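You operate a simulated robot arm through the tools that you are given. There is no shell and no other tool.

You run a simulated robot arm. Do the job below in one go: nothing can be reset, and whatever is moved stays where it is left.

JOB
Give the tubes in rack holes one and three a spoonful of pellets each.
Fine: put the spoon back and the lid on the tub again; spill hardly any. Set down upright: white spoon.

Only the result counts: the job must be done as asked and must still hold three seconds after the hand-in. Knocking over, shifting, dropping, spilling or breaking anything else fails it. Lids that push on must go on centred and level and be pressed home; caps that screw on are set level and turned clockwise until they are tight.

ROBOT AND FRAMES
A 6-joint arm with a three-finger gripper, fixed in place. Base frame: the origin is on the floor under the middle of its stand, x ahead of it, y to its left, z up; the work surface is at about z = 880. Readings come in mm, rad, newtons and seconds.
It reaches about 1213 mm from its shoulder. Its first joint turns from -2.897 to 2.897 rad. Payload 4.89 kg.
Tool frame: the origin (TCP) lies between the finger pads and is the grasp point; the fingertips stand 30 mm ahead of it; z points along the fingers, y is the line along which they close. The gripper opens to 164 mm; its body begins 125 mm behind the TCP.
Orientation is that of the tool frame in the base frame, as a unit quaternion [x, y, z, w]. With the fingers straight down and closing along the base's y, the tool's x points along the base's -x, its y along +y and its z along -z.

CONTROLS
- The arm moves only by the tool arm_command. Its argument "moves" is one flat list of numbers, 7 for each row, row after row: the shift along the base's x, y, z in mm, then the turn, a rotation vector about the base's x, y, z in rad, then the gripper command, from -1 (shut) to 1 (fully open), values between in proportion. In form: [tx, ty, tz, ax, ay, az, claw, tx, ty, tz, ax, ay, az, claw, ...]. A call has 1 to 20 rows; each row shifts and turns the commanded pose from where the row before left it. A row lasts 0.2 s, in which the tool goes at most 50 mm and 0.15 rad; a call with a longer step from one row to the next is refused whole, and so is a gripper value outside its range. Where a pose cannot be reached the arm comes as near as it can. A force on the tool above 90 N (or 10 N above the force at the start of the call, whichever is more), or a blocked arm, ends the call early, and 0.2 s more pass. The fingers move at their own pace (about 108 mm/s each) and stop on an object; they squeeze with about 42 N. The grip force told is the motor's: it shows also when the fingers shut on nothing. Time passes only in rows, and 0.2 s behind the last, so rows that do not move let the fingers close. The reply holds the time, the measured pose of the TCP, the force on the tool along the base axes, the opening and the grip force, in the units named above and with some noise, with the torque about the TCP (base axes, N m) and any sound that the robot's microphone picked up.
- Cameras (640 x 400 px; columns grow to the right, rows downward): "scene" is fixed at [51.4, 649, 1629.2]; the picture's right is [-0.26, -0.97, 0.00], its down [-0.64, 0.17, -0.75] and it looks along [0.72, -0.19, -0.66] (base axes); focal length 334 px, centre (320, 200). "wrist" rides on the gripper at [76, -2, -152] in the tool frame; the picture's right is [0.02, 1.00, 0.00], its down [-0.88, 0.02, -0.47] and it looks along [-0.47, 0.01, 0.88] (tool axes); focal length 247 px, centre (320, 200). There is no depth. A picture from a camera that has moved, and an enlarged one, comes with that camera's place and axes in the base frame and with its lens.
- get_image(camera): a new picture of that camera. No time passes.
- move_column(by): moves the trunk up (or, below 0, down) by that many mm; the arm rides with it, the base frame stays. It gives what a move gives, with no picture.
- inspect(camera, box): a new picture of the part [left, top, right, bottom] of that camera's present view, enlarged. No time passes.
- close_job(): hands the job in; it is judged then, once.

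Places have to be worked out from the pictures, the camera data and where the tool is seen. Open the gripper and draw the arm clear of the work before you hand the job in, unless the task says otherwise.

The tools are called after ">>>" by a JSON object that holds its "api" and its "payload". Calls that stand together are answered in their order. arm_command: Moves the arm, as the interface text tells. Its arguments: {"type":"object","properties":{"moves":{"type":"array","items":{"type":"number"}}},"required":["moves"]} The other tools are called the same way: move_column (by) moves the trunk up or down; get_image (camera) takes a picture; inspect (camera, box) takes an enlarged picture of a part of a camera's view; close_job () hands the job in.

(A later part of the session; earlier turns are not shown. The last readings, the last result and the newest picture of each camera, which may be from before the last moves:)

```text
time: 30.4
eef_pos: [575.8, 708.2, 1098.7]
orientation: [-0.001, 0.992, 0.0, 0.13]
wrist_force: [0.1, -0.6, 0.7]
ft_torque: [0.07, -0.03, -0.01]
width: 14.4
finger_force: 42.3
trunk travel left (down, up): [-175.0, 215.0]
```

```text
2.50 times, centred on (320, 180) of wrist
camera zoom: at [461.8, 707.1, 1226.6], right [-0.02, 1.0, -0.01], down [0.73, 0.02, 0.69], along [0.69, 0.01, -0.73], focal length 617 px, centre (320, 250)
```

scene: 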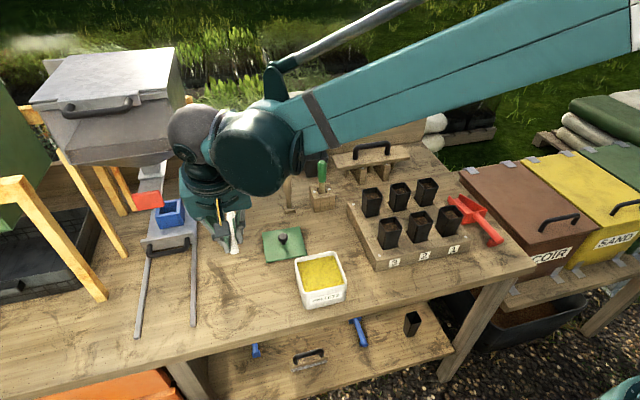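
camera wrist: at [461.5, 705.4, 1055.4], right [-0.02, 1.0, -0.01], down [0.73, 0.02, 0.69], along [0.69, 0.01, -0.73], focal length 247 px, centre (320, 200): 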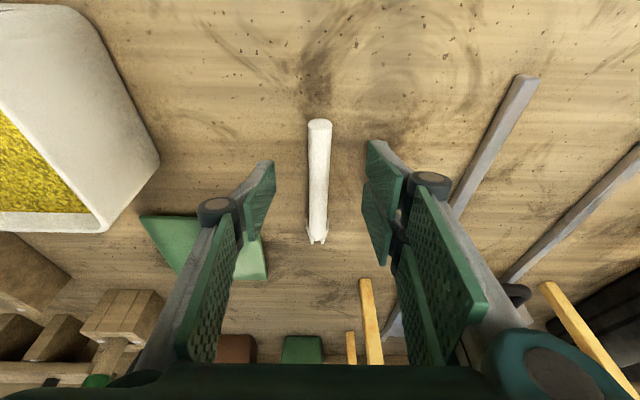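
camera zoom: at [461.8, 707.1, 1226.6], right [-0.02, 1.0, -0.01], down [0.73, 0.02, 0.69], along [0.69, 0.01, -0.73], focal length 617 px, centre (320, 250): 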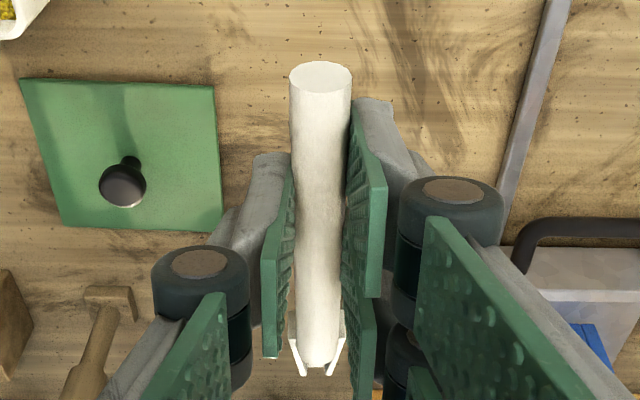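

The spoon is held exactly as gripped. I'll carry it over the tub while dipping the bowl 35°, stopping with the tip above the pellets at about (540,521,978).

>>> {"api": "arm_command", "payload": {"moves": [-21, -37, -4, 0, 0.122, 0, -1, -21, -37, -5, 0, 0.122, 0, -1, -21, -37, -5, 0, 0.122, 0, -1, -21, -37, -5, 0, 0.122, 0, -1, -21, -38, -5, 0, 0.123, 0, -1, 0, 0, 0, 0, 0, 0, -1, 0, 0, 0, 0, 0, 0, -1]}}

>>> {"api": "get_image", "payload": {"camera": "wrist"}}

>>> {"api": "get_image", "payload": {"camera": "scene"}}

```text
time: 32.0
eef_pos: [473.0, 517.3, 1076.8]
orientation: [0.0, 0.985, 0.001, -0.173]
wrist_force: [-0.5, -0.3, -0.7]
ft_torque: [0.01, -0.01, 0.0]
width: 14.1
finger_force: 42.2
trunk travel left (down, up): [-175.0, 215.0]
```

```text
taken
camera wrist: at [451.5, 516.7, 1247.1], right [-0.02, 1.0, 0.01], down [0.99, 0.02, 0.14], along [0.14, 0.01, -0.99], focal length 247 px, centre (320, 200)
```

wrist: 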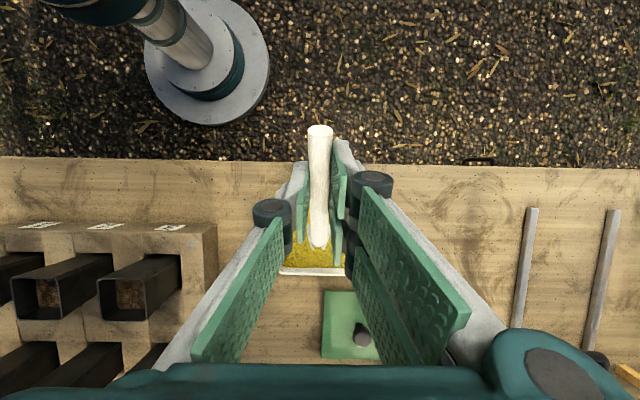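

```text
taken
```

scene: 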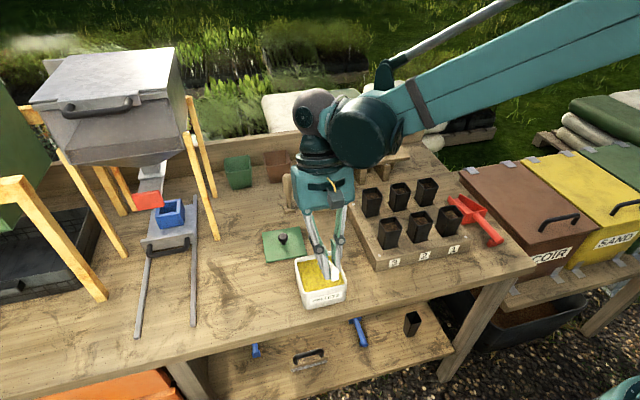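

>>> {"api": "inspect", "payload": {"camera": "scene", "box": [280, 200, 370, 310]}}

>>> {"api": "inspect", "payload": {"camera": "wrist", "box": [240, 110, 400, 290]}}

```text
3.64 times, centred on (325, 255) of scene
camera zoom: at [51.4, 649.0, 1629.2], right [-0.26, -0.97, 0.0], down [-0.64, 0.17, -0.75], along [0.72, -0.19, -0.66], focal length 1216 px, centre (302, 0)
```

zoom: 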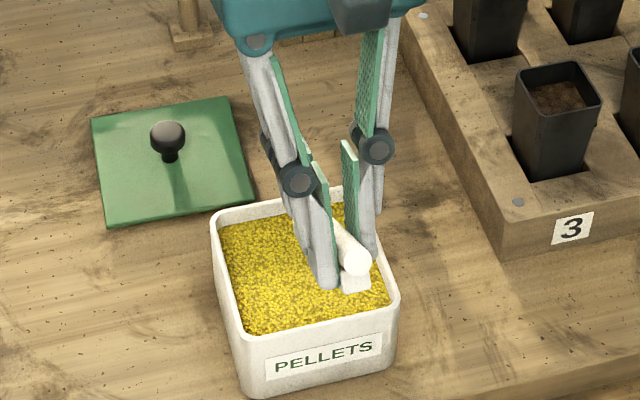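

```text
2.22 times, centred on (320, 200) of wrist
camera zoom: at [451.5, 516.7, 1247.1], right [-0.02, 1.0, 0.01], down [0.99, 0.02, 0.14], along [0.14, 0.01, -0.99], focal length 549 px, centre (320, 200)
```

zoom: 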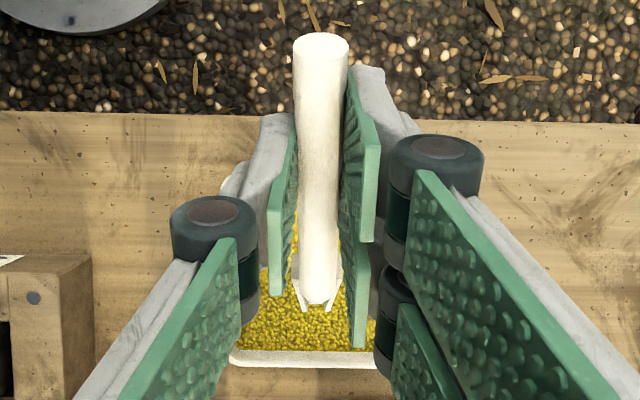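

The tip prediction matches the picture (tip ≈ (543,518,982)). I'll shift y by +2.5 and plunge the tip about 15 mm into the pellets, watching the force.

>>> {"api": "arm_command", "payload": {"moves": [-1, 2.5, -12, 0, 0, 0, -1, 0, 0, -14, 0, 0, 0, -1, 0, 0, -10, 0, 0, 0, -1, 0, 0, -9, 0, 0, 0, -1, 0, 0, -8, 0, 0, 0, -1, 0, 0, 0, 0, 0, 0, -1]}}

>>> {"api": "inspect", "payload": {"camera": "scene", "box": [280, 200, 370, 310]}}

>>> {"api": "inspect", "payload": {"camera": "wrist", "box": [240, 110, 400, 290]}}

```text
time: 33.4
eef_pos: [468.0, 522.0, 1021.7]
orientation: [0.0, 0.985, 0.0, -0.174]
wrist_force: [-0.9, -0.7, -0.6]
ft_torque: [-0.01, -0.01, 0.0]
width: 14.0
finger_force: 42.0
trunk travel left (down, up): [-175.0, 215.0]
```

```text
3.64 times, centred on (325, 255) of scene
camera zoom: at [51.4, 649.0, 1629.2], right [-0.26, -0.97, 0.0], down [-0.64, 0.17, -0.75], along [0.72, -0.19, -0.66], focal length 1216 px, centre (302, 0)
```

zoom: 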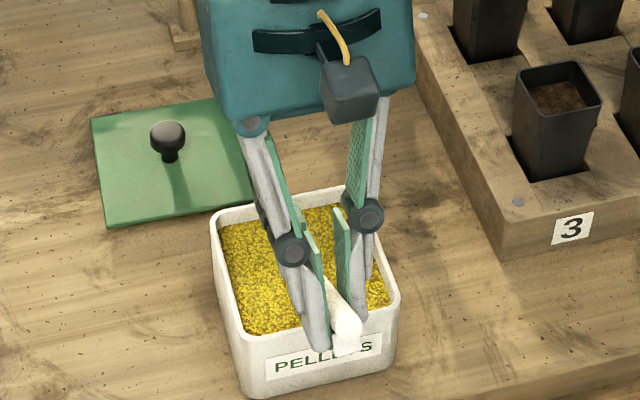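

```text
2.22 times, centred on (320, 200) of wrist
camera zoom: at [447.9, 521.5, 1191.7], right [-0.02, 1.0, 0.01], down [0.99, 0.02, 0.14], along [0.14, 0.01, -0.99], focal length 549 px, centre (320, 200)
```

zoom: 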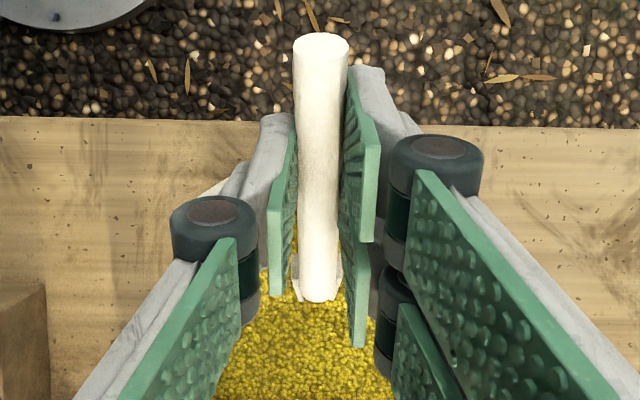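

The bowl is in the pellets with no resistance. Now the scoop stroke: push forward about 25 mm while rotating the bowl up to slightly nose-high, then lift.

>>> {"api": "arm_command", "payload": {"moves": [1.5, -1, -8, 0, -0.06, 0, -1, 1.5, -1, -8, 0, -0.06, 0, -1, 0, 0, -6, 0, -0.07, 0, -1, -1, 0, -6, 0, -0.07, 0, -1, -2.5, 0, 0, 0, -0.058, 0, -1, -2.5, 0, 0, 0, -0.058, 0, -1, -2.6, 0, 0, 0, -0.058, 0, -1, -2.8, 0, 0, 0, -0.058, 0, -1, -2.8, 0, 1, 0, -0.058, 0, -1, -2.8, 0, 1, 0, -0.058, 0, -1, -2, 0, 4, 0, -0.05, 0, -1, -2, 0, 5, 0, -0.05, 0, -1, 0, 0, 6, 0, -0.04, 0, -1, 0, 0, 8, 0, 0, 0, -1, 0, 0, 8, 0, 0, 0, -1, 0, 0, 0, 0, 0, 0, -1]}}

>>> {"api": "inspect", "payload": {"camera": "scene", "box": [280, 200, 370, 310]}}

>>> {"api": "inspect", "payload": {"camera": "wrist", "box": [240, 110, 400, 290]}}

```text
time: 36.8
eef_pos: [450.4, 520.5, 1027.4]
orientation: [-0.001, 0.98, 0.0, 0.199]
wrist_force: [0.0, 0.1, -0.8]
ft_torque: [0.03, 0.05, 0.01]
width: 14.4
finger_force: 41.6
trunk travel left (down, up): [-175.0, 215.0]
```

```text
3.64 times, centred on (325, 255) of scene
camera zoom: at [51.4, 649.0, 1629.2], right [-0.26, -0.97, 0.0], down [-0.64, 0.17, -0.75], along [0.72, -0.19, -0.66], focal length 1216 px, centre (302, 0)
```

zoom: 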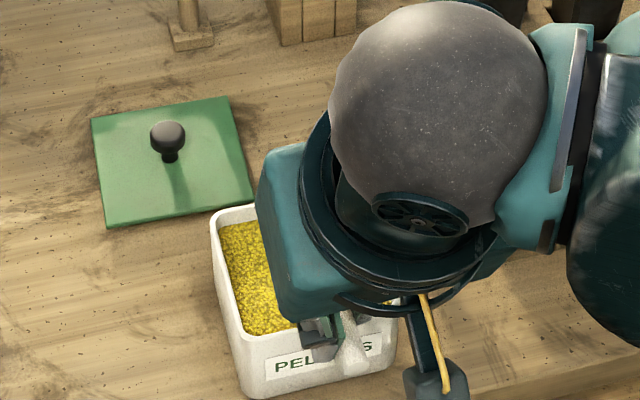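

```text
2.22 times, centred on (320, 200) of wrist
camera zoom: at [320.4, 519.7, 1138.6], right [-0.02, 1.0, -0.01], down [0.63, 0.02, 0.78], along [0.78, 0.01, -0.63], focal length 549 px, centre (320, 200)
```

zoom: 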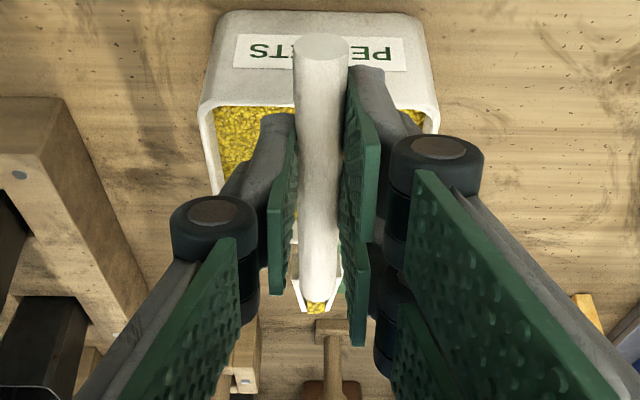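

Yellow pellets are in the bowl and it's held nose-up at −8°. A closer look at the fill:

>>> {"api": "inspect", "payload": {"camera": "wrist", "box": [290, 215, 350, 255]}}

>>> {"api": "get_image", "payload": {"camera": "wrist"}}

```text
10.00 times, centred on (320, 235) of wrist
camera zoom: at [320.4, 519.7, 1138.6], right [-0.02, 1.0, -0.01], down [0.63, 0.02, 0.78], along [0.78, 0.01, -0.63], focal length 2470 px, centre (320, -150)
```

zoom: 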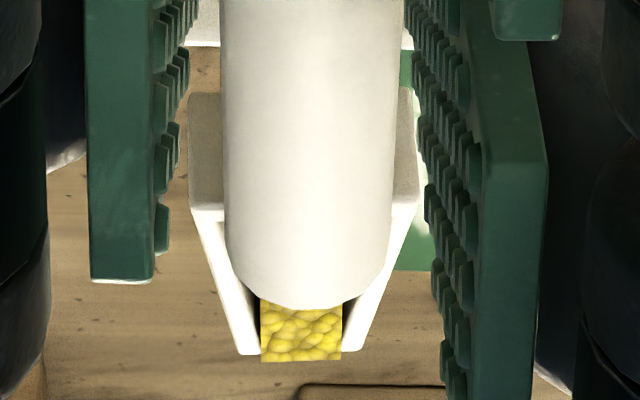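

```text
taken
camera wrist: at [320.4, 519.7, 1138.6], right [-0.02, 1.0, -0.01], down [0.63, 0.02, 0.78], along [0.78, 0.01, -0.63], focal length 247 px, centre (320, 200)
```

wrist: 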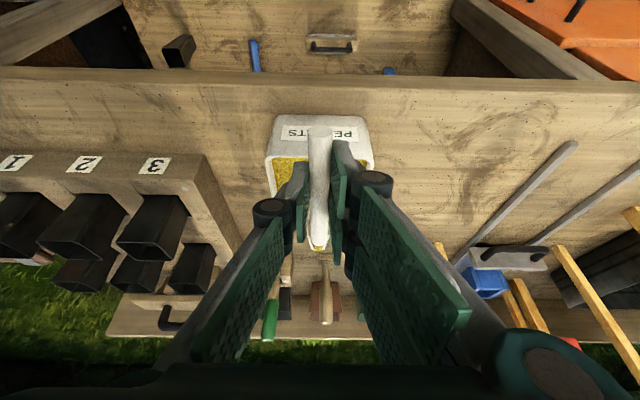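

The bowl is full and flush with pellets. I'll lift, carry it smoothly to a point in front of pot 3 and check alignment before pouring.

>>> {"api": "arm_command", "payload": {"moves": [0, 0, 12, 0, 0, 0, -1, 0, 0, 22, 0, 0, 0, -1, 0, 0, 28, 0, 0, 0, -1, 0, 0, 20, 0, 0, 0, -1, 2, -15, 0, 0, 0, 0, -1, 3, -28, 0, 0, 0, 0, -1, 3, -30, 0, 0, 0, 0, -1, 3, -30, 0, 0, 0, 0, -1, 3, -30, 0, 0, 0, 0, -1, 3, -30, 0, 0, 0, 0, -1, 3, -28, 0, 0, 0, 0, -1, 3, -15, 0, 0, 0, 0, -1, 0, -5, 0, 0, 0, 0, -1, 0, 0, 0, 0, 0, 0, -1, 0, 0, 0, 0, 0, 0, -1]}}

>>> {"api": "get_image", "payload": {"camera": "wrist"}}

>>> {"api": "get_image", "payload": {"camera": "scene"}}

```text
time: 40.0
eef_pos: [473.1, 308.5, 1108.4]
orientation: [0.0, 0.98, 0.0, 0.198]
wrist_force: [-0.2, -0.4, -0.1]
ft_torque: [0.01, 0.03, 0.03]
width: 14.0
finger_force: 41.7
trunk travel left (down, up): [-175.0, 215.0]
```

```text
taken
camera wrist: at [343.1, 307.6, 1220.8], right [-0.02, 1.0, -0.01], down [0.63, 0.02, 0.78], along [0.78, 0.01, -0.63], focal length 247 px, centre (320, 200)
```

wrist: 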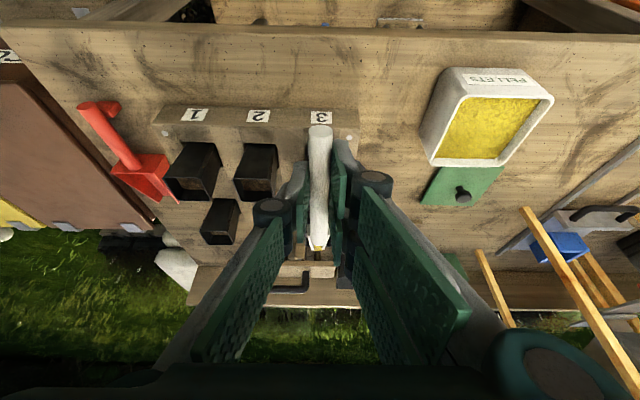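

```text
taken
```

scene: 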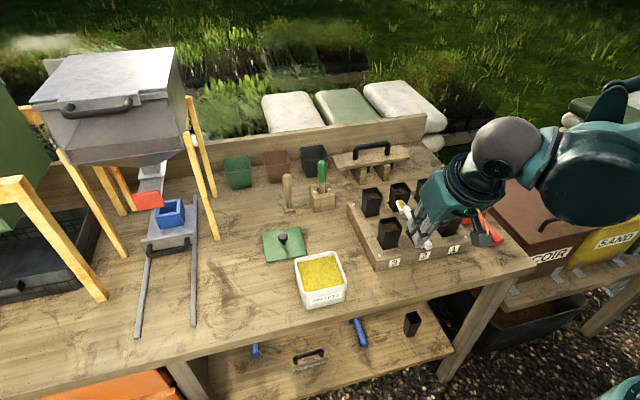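

I'm zooming in on the bowl, pot 3 and the tub area to check for any spill.

>>> {"api": "inspect", "payload": {"camera": "scene", "box": [370, 180, 450, 260]}}

>>> {"api": "inspect", "payload": {"camera": "scene", "box": [270, 230, 370, 320]}}

>>> {"api": "inspect", "payload": {"camera": "wrist", "box": [260, 200, 380, 290]}}

```text
5.00 times, centred on (410, 220) of scene
camera zoom: at [51.4, 649.0, 1629.2], right [-0.26, -0.97, 0.0], down [-0.64, 0.17, -0.75], along [0.72, -0.19, -0.66], focal length 1672 px, centre (-130, 100)
```

zoom: 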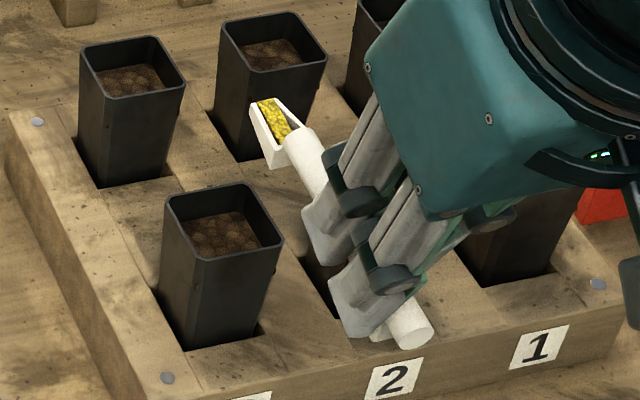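

```text
4.44 times, centred on (320, 275) of scene
camera zoom: at [51.4, 649.0, 1629.2], right [-0.26, -0.97, 0.0], down [-0.64, 0.17, -0.75], along [0.72, -0.19, -0.66], focal length 1486 px, centre (320, -133)
```

zoom: 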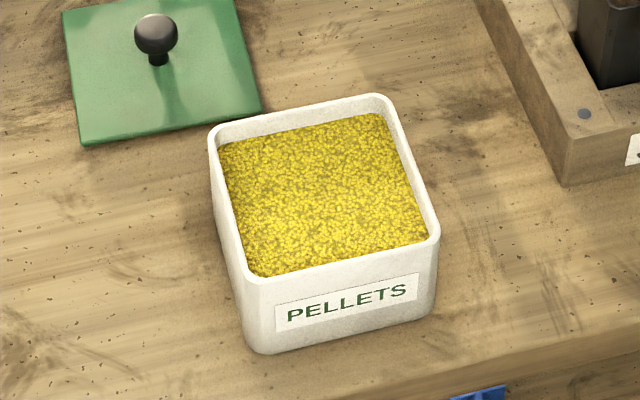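

```text
4.44 times, centred on (320, 245) of wrist
camera zoom: at [343.1, 307.6, 1220.8], right [-0.02, 1.0, -0.01], down [0.63, 0.02, 0.78], along [0.78, 0.01, -0.63], focal length 1098 px, centre (320, 0)
```

zoom: 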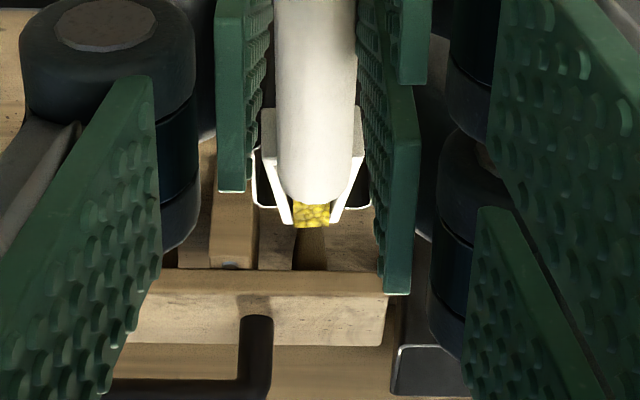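

No spill anywhere, and the bowl lines up with pot 3 in y. I'll lower and start tipping to about 15° with the tip over the pot mouth, then verify before the full pour.

>>> {"api": "arm_command", "payload": {"moves": [0, 0.5, -15, 0, 0, 0, -1, 0, 0, -15, 0, 0, 0, -1, 2, 0, -5, 0, 0.07, 0, -1, 2.5, 0, -5, 0, 0.07, 0, -1, 4.2, 0, 2.5, 0, 0.087, 0, -1, 4.2, 0, 2.5, 0, 0.087, 0, -1, 0, 0, 0, 0, 0, 0, -1, 0, 0, 0, 0, 0, 0, -1]}}

>>> {"api": "inspect", "payload": {"camera": "scene", "box": [350, 170, 450, 260]}}

>>> {"api": "inspect", "payload": {"camera": "wrist", "box": [240, 130, 400, 290]}}

```text
time: 41.8
eef_pos: [487.3, 308.9, 1074.4]
orientation: [0.0, 0.999, 0.0, 0.042]
wrist_force: [0.7, 0.0, -0.3]
ft_torque: [0.02, 0.07, -0.02]
width: 14.3
finger_force: 42.6
trunk travel left (down, up): [-175.0, 215.0]
```

```text
4.44 times, centred on (400, 215) of scene
camera zoom: at [51.4, 649.0, 1629.2], right [-0.26, -0.97, 0.0], down [-0.64, 0.17, -0.75], along [0.72, -0.19, -0.66], focal length 1486 px, centre (-36, 133)
```

zoom: 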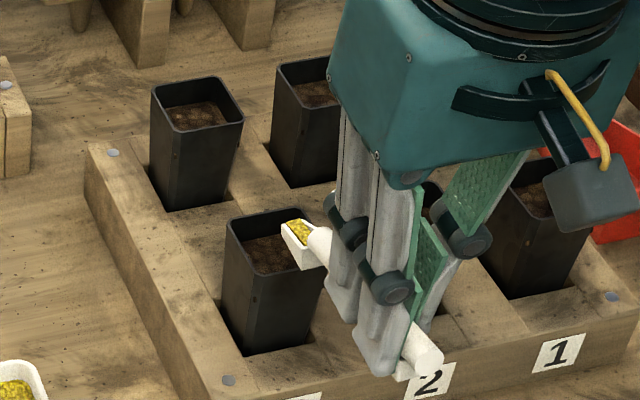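

```text
2.50 times, centred on (320, 210) of wrist
camera zoom: at [397.6, 308.3, 1220.4], right [-0.02, 1.0, 0.0], down [0.84, 0.02, 0.55], along [0.55, 0.01, -0.84], focal length 617 px, centre (320, 175)
```

zoom: 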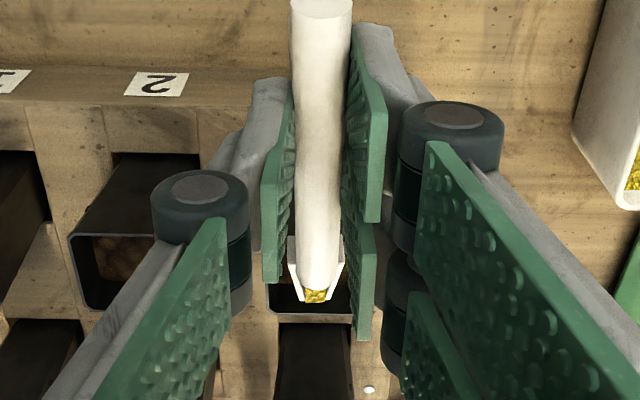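

The tip is over pot 3's mouth, slightly short of centre, in both views. I'll continue the pour to 60° keeping the tip at the mouth.

>>> {"api": "arm_command", "payload": {"moves": [5.8, 0, 5.5, 0, 0.087, 0, -1, 5.8, 0, 5.5, 0, 0.087, 0, -1, 7.2, 0, 6.5, 0, 0.087, 0, -1, 7.2, 0, 6.5, 0, 0.087, 0, -1, 8.4, 0, 5, 0, 0.087, 0, -1, 8.4, 0, 5, 0, 0.087, 0, -1, 9.4, 0, 3, 0, 0.087, 0, -1, 9.4, 0, 3, 0, 0.087, 0, -1, 10, 0, 2, 0, 0.087, 0, -1, 10, 0, 2, 0, 0.087, 0, -1, 0, 0, 0, 0, 0, 0, -1, 0, 0, 0, 0, 0, 0, -1, 0, 0, 0, 0, 0, 0, -1]}}

>>> {"api": "inspect", "payload": {"camera": "scene", "box": [350, 170, 450, 260]}}

>>> {"api": "inspect", "payload": {"camera": "wrist", "box": [240, 130, 400, 290]}}

```text
time: 44.6
eef_pos: [540.8, 325.8, 1112.7]
orientation: [0.005, 0.967, 0.02, -0.254]
wrist_force: [0.2, -0.9, -0.9]
ft_torque: [0.01, 0.01, 0.0]
width: 14.3
finger_force: 42.2
out of reach, approached as far as the arm can: row 7, 8, 9, 10
trunk travel left (down, up): [-175.0, 215.0]
```

```text
4.44 times, centred on (400, 215) of scene
camera zoom: at [51.4, 649.0, 1629.2], right [-0.26, -0.97, 0.0], down [-0.64, 0.17, -0.75], along [0.72, -0.19, -0.66], focal length 1486 px, centre (-36, 133)
```

zoom: 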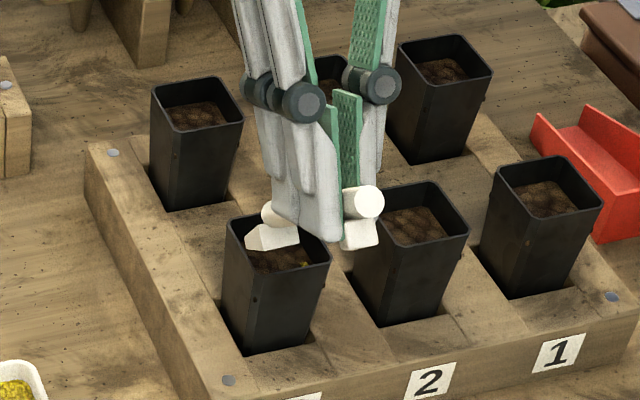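

```text
2.50 times, centred on (320, 210) of wrist
camera zoom: at [548.9, 318.6, 1283.1], right [0.0, 1.0, 0.05], down [1.0, 0.0, -0.02], along [-0.02, 0.05, -1.0], focal length 617 px, centre (320, 175)
```

zoom: 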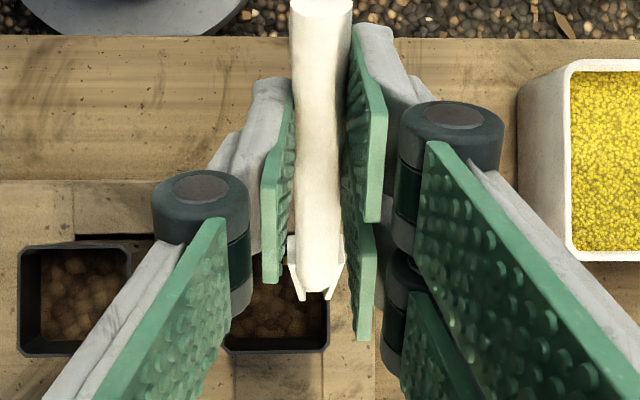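

The arm ran out of reach beyond about 44° of dip and drifted in y, though the tip is still over pot 3. I'm looking closely at whether the bowl is empty and where the pellets went.

>>> {"api": "inspect", "payload": {"camera": "scene", "box": [395, 205, 435, 250]}}

>>> {"api": "inspect", "payload": {"camera": "wrist", "box": [270, 220, 340, 280]}}

```text
8.89 times, centred on (415, 228) of scene
camera zoom: at [51.4, 649.0, 1629.2], right [-0.26, -0.97, 0.0], down [-0.64, 0.17, -0.75], along [0.72, -0.19, -0.66], focal length 2972 px, centre (-524, -44)
```

zoom: 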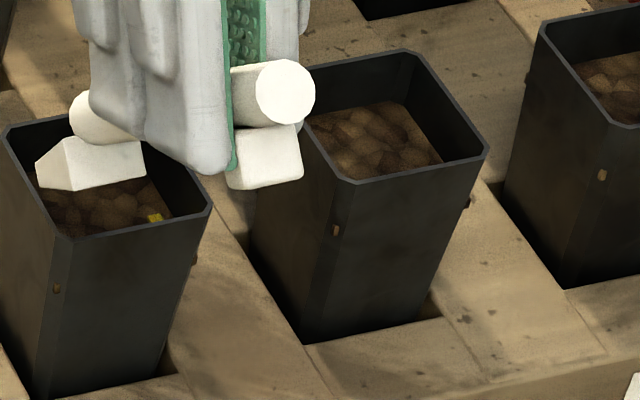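

```text
6.67 times, centred on (305, 250) of wrist
camera zoom: at [548.9, 318.6, 1283.1], right [0.0, 1.0, 0.05], down [1.0, 0.0, -0.02], along [-0.02, 0.05, -1.0], focal length 1646 px, centre (420, -133)
```

zoom: 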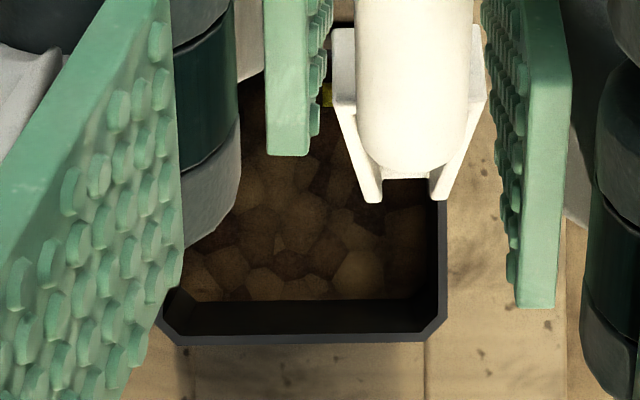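

The bowl looks empty and some pellets are visible in pot 3, with none outside it. I'll reverse out with a lift and look into the pot.

>>> {"api": "arm_command", "payload": {"moves": [-10, 0, -2, 0, -0.087, 0, -1, -10, 0, -2, 0, -0.087, 0, -1, -9.4, 0, 2, 0, -0.087, 0, -1, -9.4, 0, 7, 0, -0.087, 0, -1, -8.4, 0, 10, 0, -0.087, 0, -1, -8.4, 0, 10, 0, -0.087, 0, -1, -7.2, 0, 10, 0, -0.087, 0, -1, -7.2, 0, 10, 0, -0.087, 0, -1, -5.8, 0, 0, 0, -0.087, 0, -1, -5.8, 0, 0, 0, -0.087, 0, -1, 0, 0, 0, 0, 0, 0, -1, 0, 0, 0, 0, 0, 0, -1]}}

>>> {"api": "inspect", "payload": {"camera": "scene", "box": [350, 170, 450, 260]}}

>>> {"api": "inspect", "payload": {"camera": "wrist", "box": [240, 130, 400, 290]}}

```text
time: 47.2
eef_pos: [460.5, 324.8, 1157.8]
orientation: [-0.004, 0.984, 0.02, 0.177]
wrist_force: [-0.5, -0.1, -0.5]
ft_torque: [0.0, 0.04, 0.01]
width: 14.4
finger_force: 42.2
trunk travel left (down, up): [-175.0, 215.0]
```

```text
4.44 times, centred on (400, 215) of scene
camera zoom: at [51.4, 649.0, 1629.2], right [-0.26, -0.97, 0.0], down [-0.64, 0.17, -0.75], along [0.72, -0.19, -0.66], focal length 1486 px, centre (-36, 133)
```

zoom: 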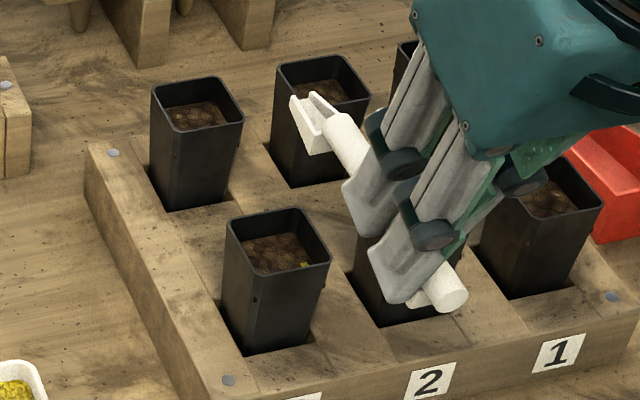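

```text
2.50 times, centred on (320, 210) of wrist
camera zoom: at [335.9, 318.8, 1274.5], right [-0.03, 1.0, 0.03], down [0.66, 0.0, 0.75], along [0.75, 0.05, -0.66], focal length 617 px, centre (320, 175)
```

zoom: 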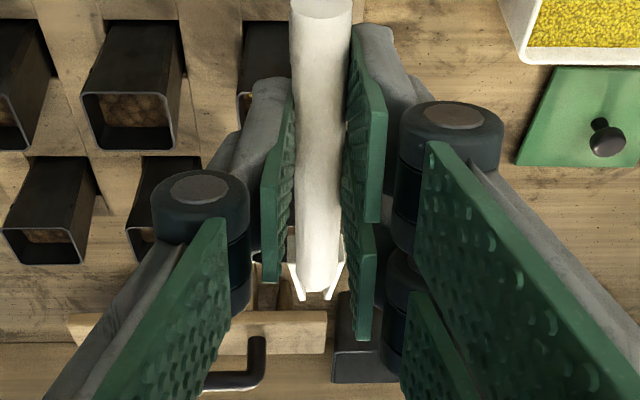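

The spoon is empty. I'm zooming hard into pot 3 and its surroundings to find where the pellets are.

>>> {"api": "inspect", "payload": {"camera": "scene", "box": [395, 210, 430, 240]}}

>>> {"api": "inspect", "payload": {"camera": "scene", "box": [350, 190, 430, 270]}}

>>> {"api": "inspect", "payload": {"camera": "scene", "box": [390, 200, 470, 280]}}

>>> {"api": "get_image", "payload": {"camera": "scene"}}

```text
13.33 times, centred on (412, 225) of scene
camera zoom: at [51.4, 649.0, 1629.2], right [-0.26, -0.97, 0.0], down [-0.64, 0.17, -0.75], along [0.72, -0.19, -0.66], focal length 4458 px, centre (-913, -133)
```

zoom: 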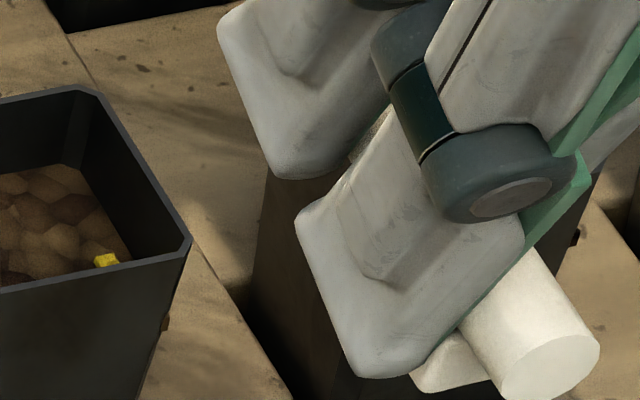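

```text
5.00 times, centred on (390, 230) of scene
camera zoom: at [51.4, 649.0, 1629.2], right [-0.26, -0.97, 0.0], down [-0.64, 0.17, -0.75], along [0.72, -0.19, -0.66], focal length 1672 px, centre (-30, 50)
```

zoom: 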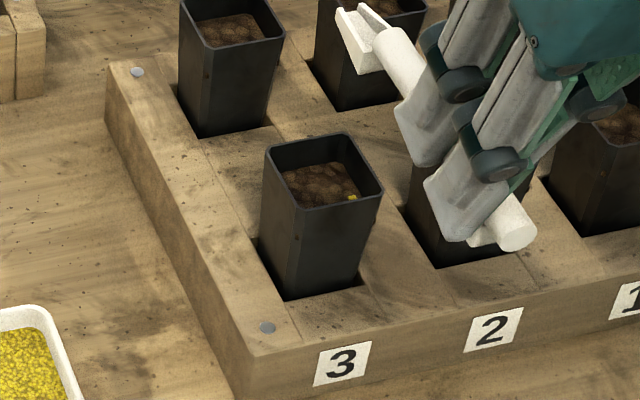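

```text
5.00 times, centred on (430, 240) of scene
camera zoom: at [51.4, 649.0, 1629.2], right [-0.26, -0.97, 0.0], down [-0.64, 0.17, -0.75], along [0.72, -0.19, -0.66], focal length 1672 px, centre (-230, 0)
```

zoom: 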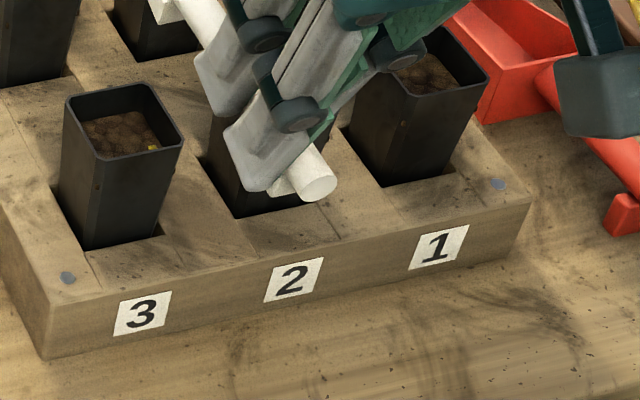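

```text
taken
```

scene: 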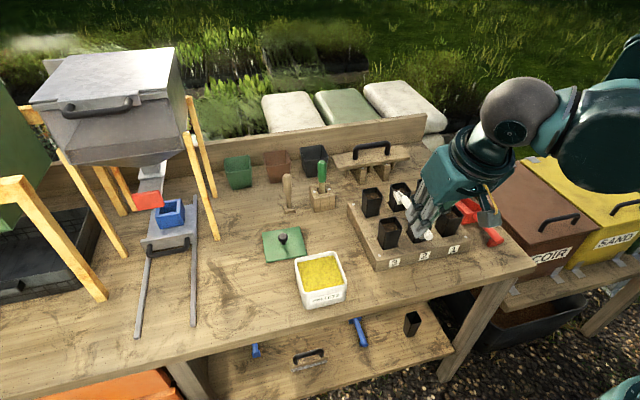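

The visible yellow peeking over the near edge of pot 3 suggests the pile lies at its −x side, hidden by the near wall. I'll correct the small orientation drift and go back above the tub at 35° dip, which also gives me a down-look into pot 3.

>>> {"api": "arm_command", "payload": {"moves": [0, 0, 5, -0.038, 0, -0.015, -1, 1.5, 30, 0, 0, 0.08, 0, -1, 1.5, 33, -5, 0, 0.125, 0, -1, 1.5, 33, -8, 0, 0.125, 0, -1, 1.5, 33, -10, 0, 0.125, 0, -1, 1.5, 33, -10, 0, 0.125, 0, -1, 1.5, 34, -10, 0, 0.125, 0, -1, 0, 0, 0, 0, 0, 0, -1, 0, 0, 0, 0, 0, 0, -1]}}

>>> {"api": "get_image", "payload": {"camera": "wrist"}}

>>> {"api": "inspect", "payload": {"camera": "wrist", "box": [80, 200, 240, 350]}}

```text
time: 49.2
eef_pos: [469.5, 525.3, 1119.7]
orientation: [0.001, 0.985, 0.0, -0.174]
wrist_force: [1.5, 0.3, -0.9]
ft_torque: [-0.12, 0.14, 0.05]
width: 14.0
finger_force: 41.8
trunk travel left (down, up): [-175.0, 215.0]
```

```text
taken
camera wrist: at [450.0, 523.8, 1289.2], right [-0.02, 1.0, 0.01], down [0.99, 0.02, 0.14], along [0.14, 0.01, -0.99], focal length 247 px, centre (320, 200)
```

wrist: 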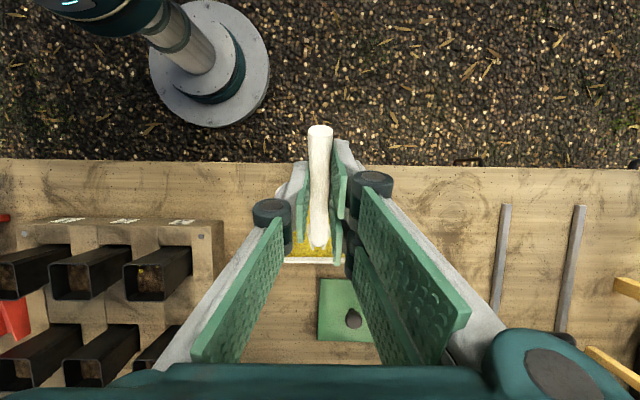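

```text
2.67 times, centred on (160, 275) of wrist
camera zoom: at [450.0, 523.8, 1289.2], right [-0.02, 1.0, 0.01], down [0.99, 0.02, 0.14], along [0.14, 0.01, -0.99], focal length 659 px, centre (747, 0)
```

zoom: 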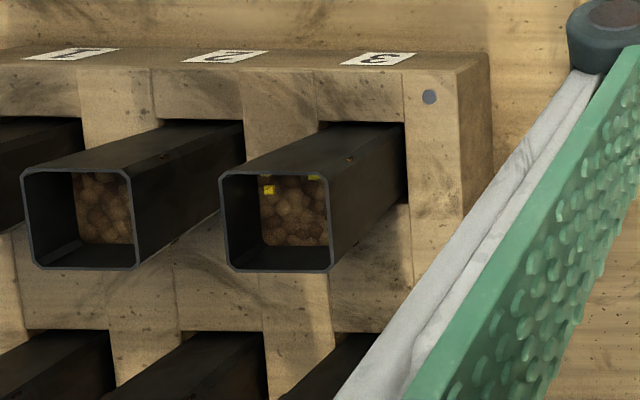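

I can see a few yellow pellets along the −x wall of pot 3. Zooming in further to judge the amount:

>>> {"api": "inspect", "payload": {"camera": "wrist", "box": [125, 235, 175, 305]}}

>>> {"api": "inspect", "payload": {"camera": "wrist", "box": [270, 190, 370, 280]}}

```text
5.71 times, centred on (150, 270) of wrist
camera zoom: at [450.0, 523.8, 1289.2], right [-0.02, 1.0, 0.01], down [0.99, 0.02, 0.14], along [0.14, 0.01, -0.99], focal length 1411 px, centre (1291, -200)
```

zoom: 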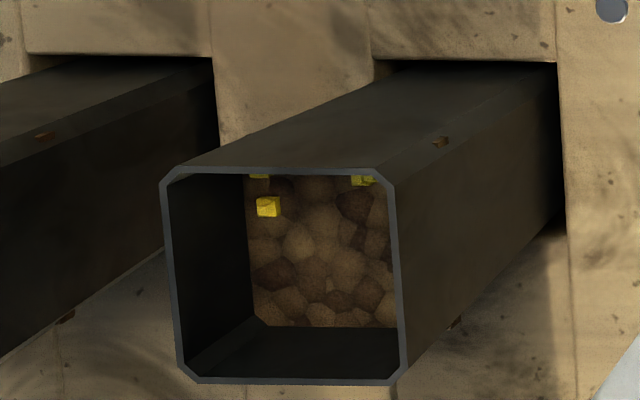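

```text
4.44 times, centred on (320, 235) of wrist
camera zoom: at [450.0, 523.8, 1289.2], right [-0.02, 1.0, 0.01], down [0.99, 0.02, 0.14], along [0.14, 0.01, -0.99], focal length 1098 px, centre (320, 44)
```

zoom: 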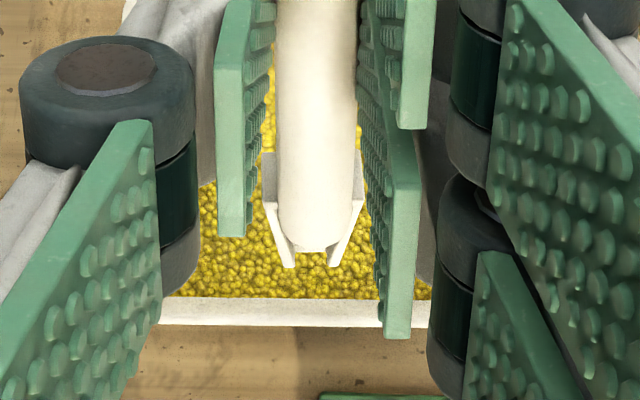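

Only strays are visible from here; the rest may be hidden behind the pot's near wall. I'll move so the wrist camera looks straight down into pot 3 to verify.

>>> {"api": "arm_command", "payload": {"moves": [20, -10, 20, 0, -0.06, 0, -1, 28, -30, 10, 0, -0.06, 0, -1, 28, -33, 0, 0, -0.06, 0, -1, 28, -33, 0, 0, -0.06, 0, -1, 28, -33, 0, 0, -0.06, 0, -1, 28, -33, 0, 0, -0.05, 0, -1, 30, -33, 0, 0, 0, 0, -1, 30, -9, 0, 0, 0, 0, -1, 0, 0, 0, 0, 0, 0, -1, 0, 0, 0, 0, 0, 0, -1]}}

>>> {"api": "get_image", "payload": {"camera": "wrist"}}

>>> {"api": "inspect", "payload": {"camera": "wrist", "box": [260, 20, 380, 120]}}

```text
time: 51.4
eef_pos: [693.7, 309.0, 1149.0]
orientation: [0.001, 1.0, 0.001, -0.001]
wrist_force: [0.4, -0.1, -0.4]
ft_torque: [0.07, 0.06, 0.05]
width: 14.2
finger_force: 42.0
trunk travel left (down, up): [-175.0, 215.0]
```

```text
taken
camera wrist: at [617.0, 307.8, 1301.4], right [-0.02, 1.0, 0.0], down [0.88, 0.02, 0.47], along [0.47, 0.01, -0.88], focal length 247 px, centre (320, 200)
```

wrist: 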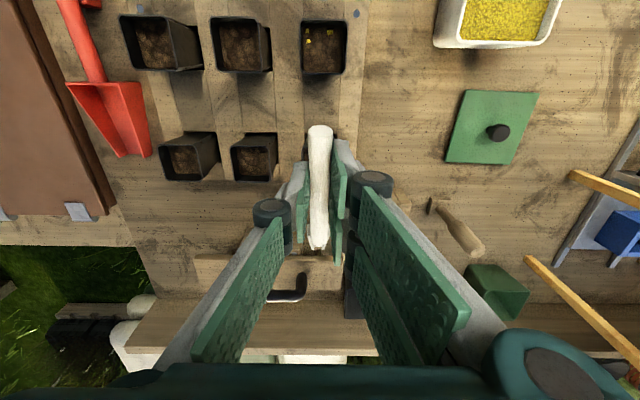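

```text
4.00 times, centred on (320, 70) of wrist
camera zoom: at [617.0, 307.8, 1301.4], right [-0.02, 1.0, 0.0], down [0.88, 0.02, 0.47], along [0.47, 0.01, -0.88], focal length 988 px, centre (320, 720)
```

zoom: 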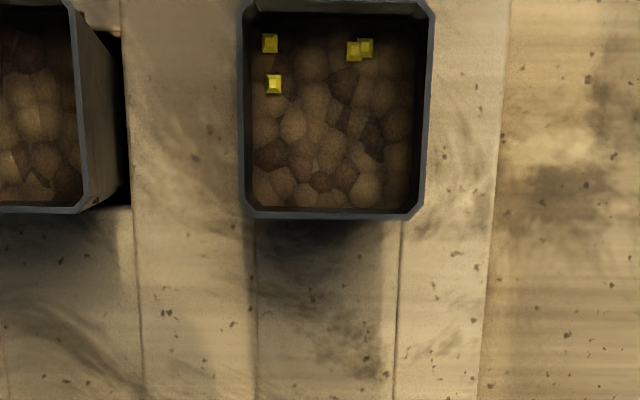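

Exactly four discrete pellets sit in pot 3, so a spoonful seems to be simulated as a few pellet bodies. I'm searching the surroundings for any stray pellet.

>>> {"api": "inspect", "payload": {"camera": "wrist", "box": [100, 0, 260, 100]}}

>>> {"api": "inspect", "payload": {"camera": "wrist", "box": [240, 0, 400, 100]}}

>>> {"api": "inspect", "payload": {"camera": "wrist", "box": [150, 90, 310, 190]}}

>>> {"api": "inspect", "payload": {"camera": "wrist", "box": [330, 70, 490, 170]}}

>>> {"api": "inspect", "payload": {"camera": "wrist", "box": [400, 0, 600, 125]}}

>>> {"api": "inspect", "payload": {"camera": "scene", "box": [330, 170, 490, 290]}}

```text
4.00 times, centred on (180, 50) of wrist
camera zoom: at [617.0, 307.8, 1301.4], right [-0.02, 1.0, 0.0], down [0.88, 0.02, 0.47], along [0.47, 0.01, -0.88], focal length 988 px, centre (880, 800)
```

zoom: 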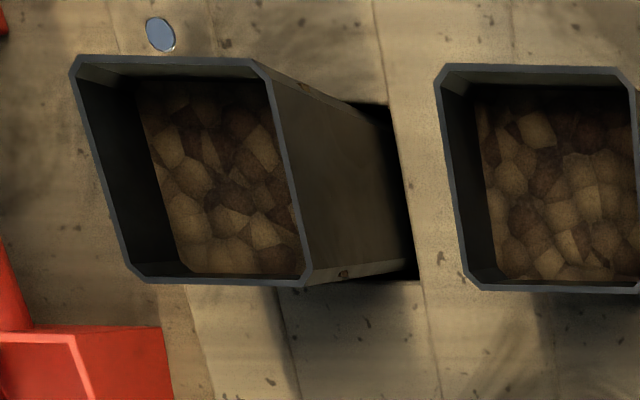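

```text
4.00 times, centred on (320, 50) of wrist
camera zoom: at [617.0, 307.8, 1301.4], right [-0.02, 1.0, 0.0], down [0.88, 0.02, 0.47], along [0.47, 0.01, -0.88], focal length 988 px, centre (320, 800)
```

zoom: 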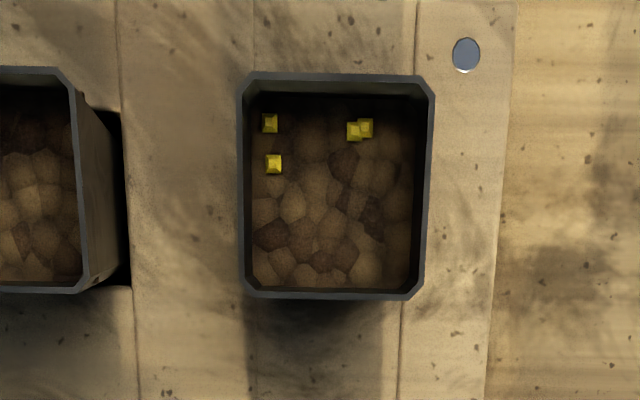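

```text
4.00 times, centred on (230, 140) of wrist
camera zoom: at [617.0, 307.8, 1301.4], right [-0.02, 1.0, 0.0], down [0.88, 0.02, 0.47], along [0.47, 0.01, -0.88], focal length 988 px, centre (680, 440)
```

zoom: 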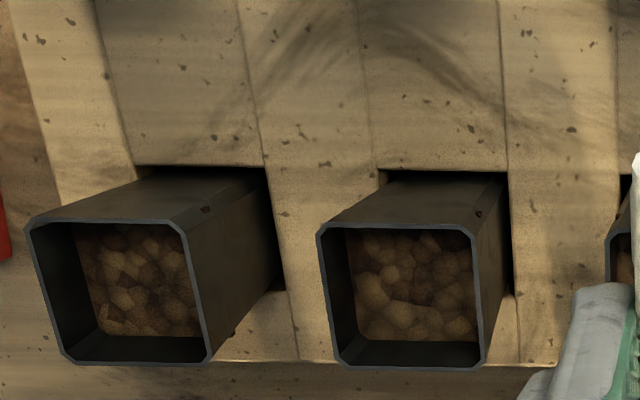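

```text
4.00 times, centred on (410, 120) of wrist
camera zoom: at [617.0, 307.8, 1301.4], right [-0.02, 1.0, 0.0], down [0.88, 0.02, 0.47], along [0.47, 0.01, -0.88], focal length 988 px, centre (-40, 520)
```

zoom: 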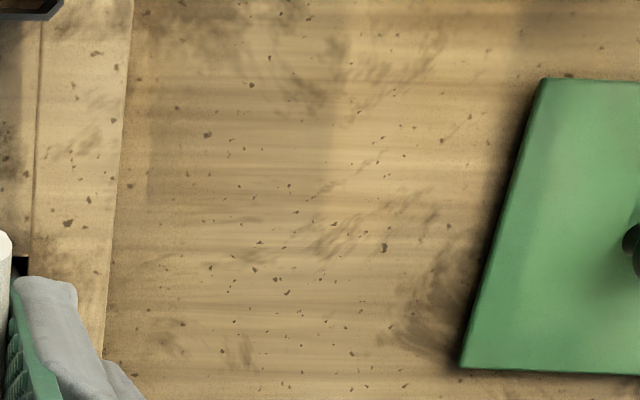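

```text
3.20 times, centred on (500, 62) of wrist
camera zoom: at [617.0, 307.8, 1301.4], right [-0.02, 1.0, 0.0], down [0.88, 0.02, 0.47], along [0.47, 0.01, -0.88], focal length 790 px, centre (-256, 640)
```

zoom: 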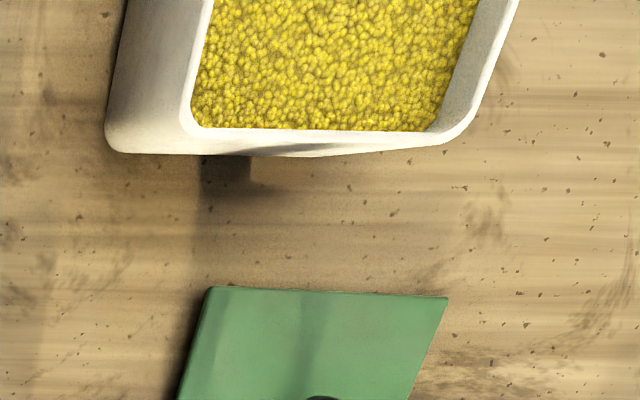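

```text
3.33 times, centred on (410, 230) of scene
camera zoom: at [51.4, 649.0, 1629.2], right [-0.26, -0.97, 0.0], down [-0.64, 0.17, -0.75], along [0.72, -0.19, -0.66], focal length 1114 px, centre (20, 100)
```

zoom: 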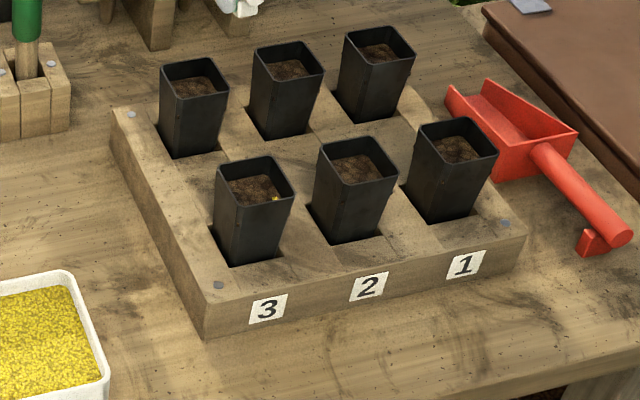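

Nothing stray on the table or rack so far. One more close look around the base of pot 3 and into the spoon bowl.

>>> {"api": "inspect", "payload": {"camera": "scene", "box": [365, 210, 425, 265]}}

>>> {"api": "inspect", "payload": {"camera": "scene", "box": [375, 120, 455, 180]}}

>>> {"api": "inspect", "payload": {"camera": "wrist", "box": [290, 215, 350, 265]}}

```text
7.27 times, centred on (395, 238) of scene
camera zoom: at [51.4, 649.0, 1629.2], right [-0.26, -0.97, 0.0], down [-0.64, 0.17, -0.75], along [0.72, -0.19, -0.66], focal length 2431 px, centre (-226, -73)
```

zoom: 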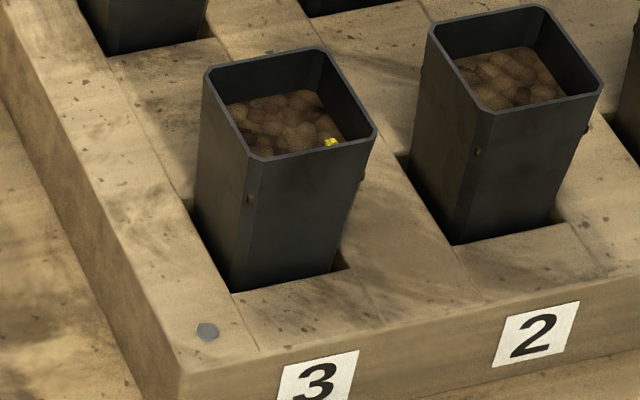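

```text
6.67 times, centred on (415, 150) of scene
camera zoom: at [51.4, 649.0, 1629.2], right [-0.26, -0.97, 0.0], down [-0.64, 0.17, -0.75], along [0.72, -0.19, -0.66], focal length 2229 px, centre (-313, 533)
```

zoom: 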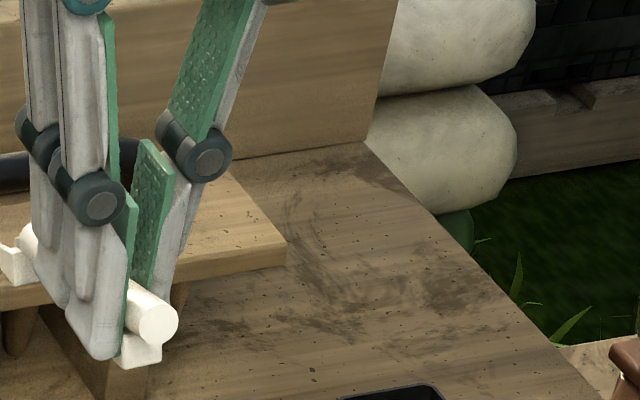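

```text
8.00 times, centred on (320, 240) of wrist
camera zoom: at [617.0, 307.8, 1301.4], right [-0.02, 1.0, 0.0], down [0.88, 0.02, 0.47], along [0.47, 0.01, -0.88], focal length 1976 px, centre (320, -120)
```

zoom: 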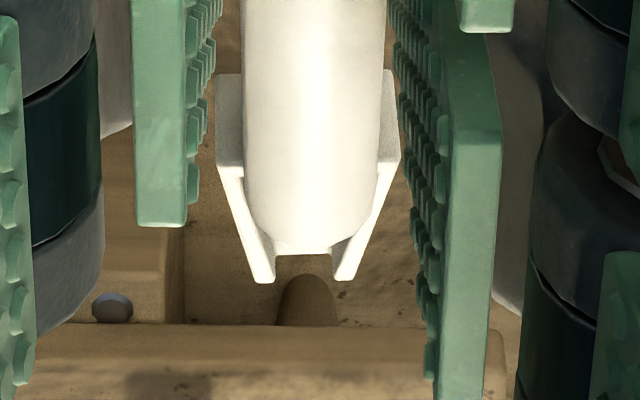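

No strays; the first spoonful is fully in pot 3. Heading back over the tub for the second scoop at 35° dip.

>>> {"api": "arm_command", "payload": {"moves": [-20, 20, 0, 0, 0.04, 0, -1, -28, 26, 0, 0, 0.045, 0, -1, -28, 28, 0, 0, 0.045, 0, -1, -30, 28, 0, 0, 0.045, 0, -1, -30, 28, -5, 0, 0.045, 0, -1, -30, 28, -10, 0, 0.045, 0, -1, -30, 28, -15, 0, 0.045, 0, -1, -27, 26, -20, 0, 0.04, 0, -1, 0, 0, -20, 0, 0, 0, -1, 0, 0, 0, 0, 0, 0, -1, 0, 0, 0, 0, 0, 0, -1]}}

>>> {"api": "inspect", "payload": {"camera": "wrist", "box": [240, 110, 400, 290]}}

```text
time: 53.8
eef_pos: [467.2, 521.3, 1080.1]
orientation: [0.0, 0.985, 0.0, -0.174]
wrist_force: [0.5, 0.2, -1.4]
ft_torque: [-0.07, 0.0, -0.02]
width: 13.9
finger_force: 41.6
trunk travel left (down, up): [-175.0, 215.0]
```

```text
2.22 times, centred on (320, 200) of wrist
camera zoom: at [447.6, 520.2, 1250.7], right [-0.02, 1.0, 0.01], down [0.99, 0.02, 0.14], along [0.14, 0.01, -0.99], focal length 549 px, centre (320, 200)
```

zoom: 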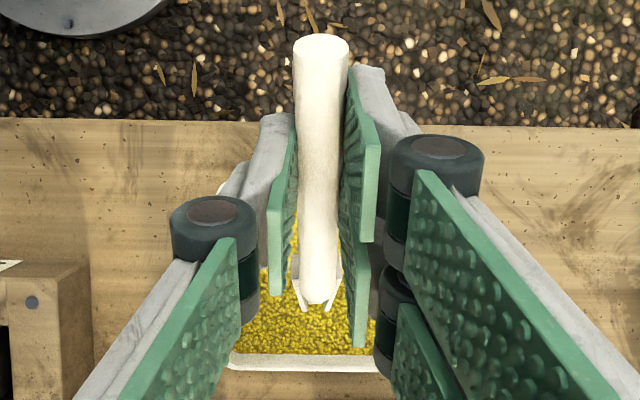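

Aligned as before (TCP 467,522,1081). I'll plunge by 58 mm and repeat the same scoop stroke.

>>> {"api": "arm_command", "payload": {"moves": [0, 0, -15, 0, 0, 0, -1, 0, 0, -16, 0, 0, 0, -1, 0, 0, -10, 0, 0, 0, -1, 0, 0, -9, 0, 0, 0, -1, 0, 0, -8, 0, 0, 0, -1, 0, 0, 0, 0, 0, 0, -1]}}

```text
time: 55.2
eef_pos: [468.1, 521.5, 1020.8]
orientation: [0.001, 0.985, 0.0, -0.174]
wrist_force: [0.7, -0.1, -0.6]
ft_torque: [-0.01, 0.02, -0.02]
width: 14.3
finger_force: 41.7
trunk travel left (down, up): [-175.0, 215.0]
```

The pose matches the first plunge, so I'm running the same scoop stroke.

>>> {"api": "arm_command", "payload": {"moves": [1.5, 0, -8, 0, -0.06, 0, -1, 1.5, 0, -7, 0, -0.06, 0, -1, 0, 0, -6, 0, -0.07, 0, -1, -1, 0, -6, 0, -0.07, 0, -1, -2.5, 0, 0, 0, -0.058, 0, -1, -2.5, 0, 0, 0, -0.058, 0, -1, -2.6, 0, 0, 0, -0.058, 0, -1, -2.8, 0, 0, 0, -0.058, 0, -1, -2.8, 0, 1, 0, -0.058, 0, -1, -2.8, 0, 1, 0, -0.058, 0, -1, -2, 0, 4, 0, -0.05, 0, -1, -2, 0, 5, 0, -0.05, 0, -1, 0, 0, 6, 0, -0.04, 0, -1, 0, 0, 8, 0, 0, 0, -1, 0, 0, 8, 0, 0, 0, -1, 0, 0, 0, 0, 0, 0, -1]}}

>>> {"api": "inspect", "payload": {"camera": "wrist", "box": [290, 215, 350, 255]}}

```text
time: 58.6
eef_pos: [448.1, 520.0, 1027.3]
orientation: [0.001, 0.98, 0.0, 0.197]
wrist_force: [-0.4, -0.6, -0.8]
ft_torque: [0.01, 0.01, -0.02]
width: 14.3
finger_force: 41.9
trunk travel left (down, up): [-175.0, 215.0]
```

```text
10.00 times, centred on (320, 235) of wrist
camera zoom: at [319.4, 519.8, 1139.0], right [-0.02, 1.0, -0.01], down [0.63, 0.02, 0.78], along [0.78, 0.01, -0.63], focal length 2470 px, centre (320, -150)
```

zoom: 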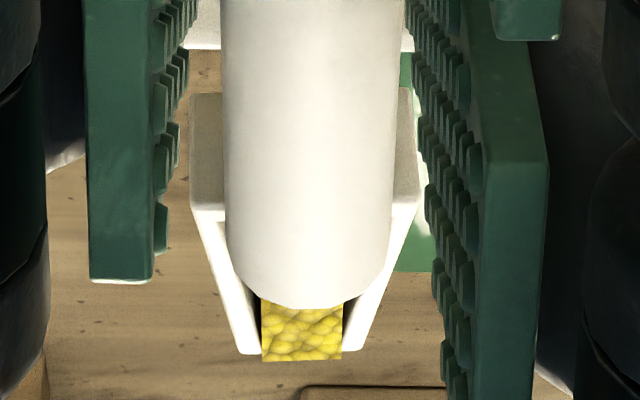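

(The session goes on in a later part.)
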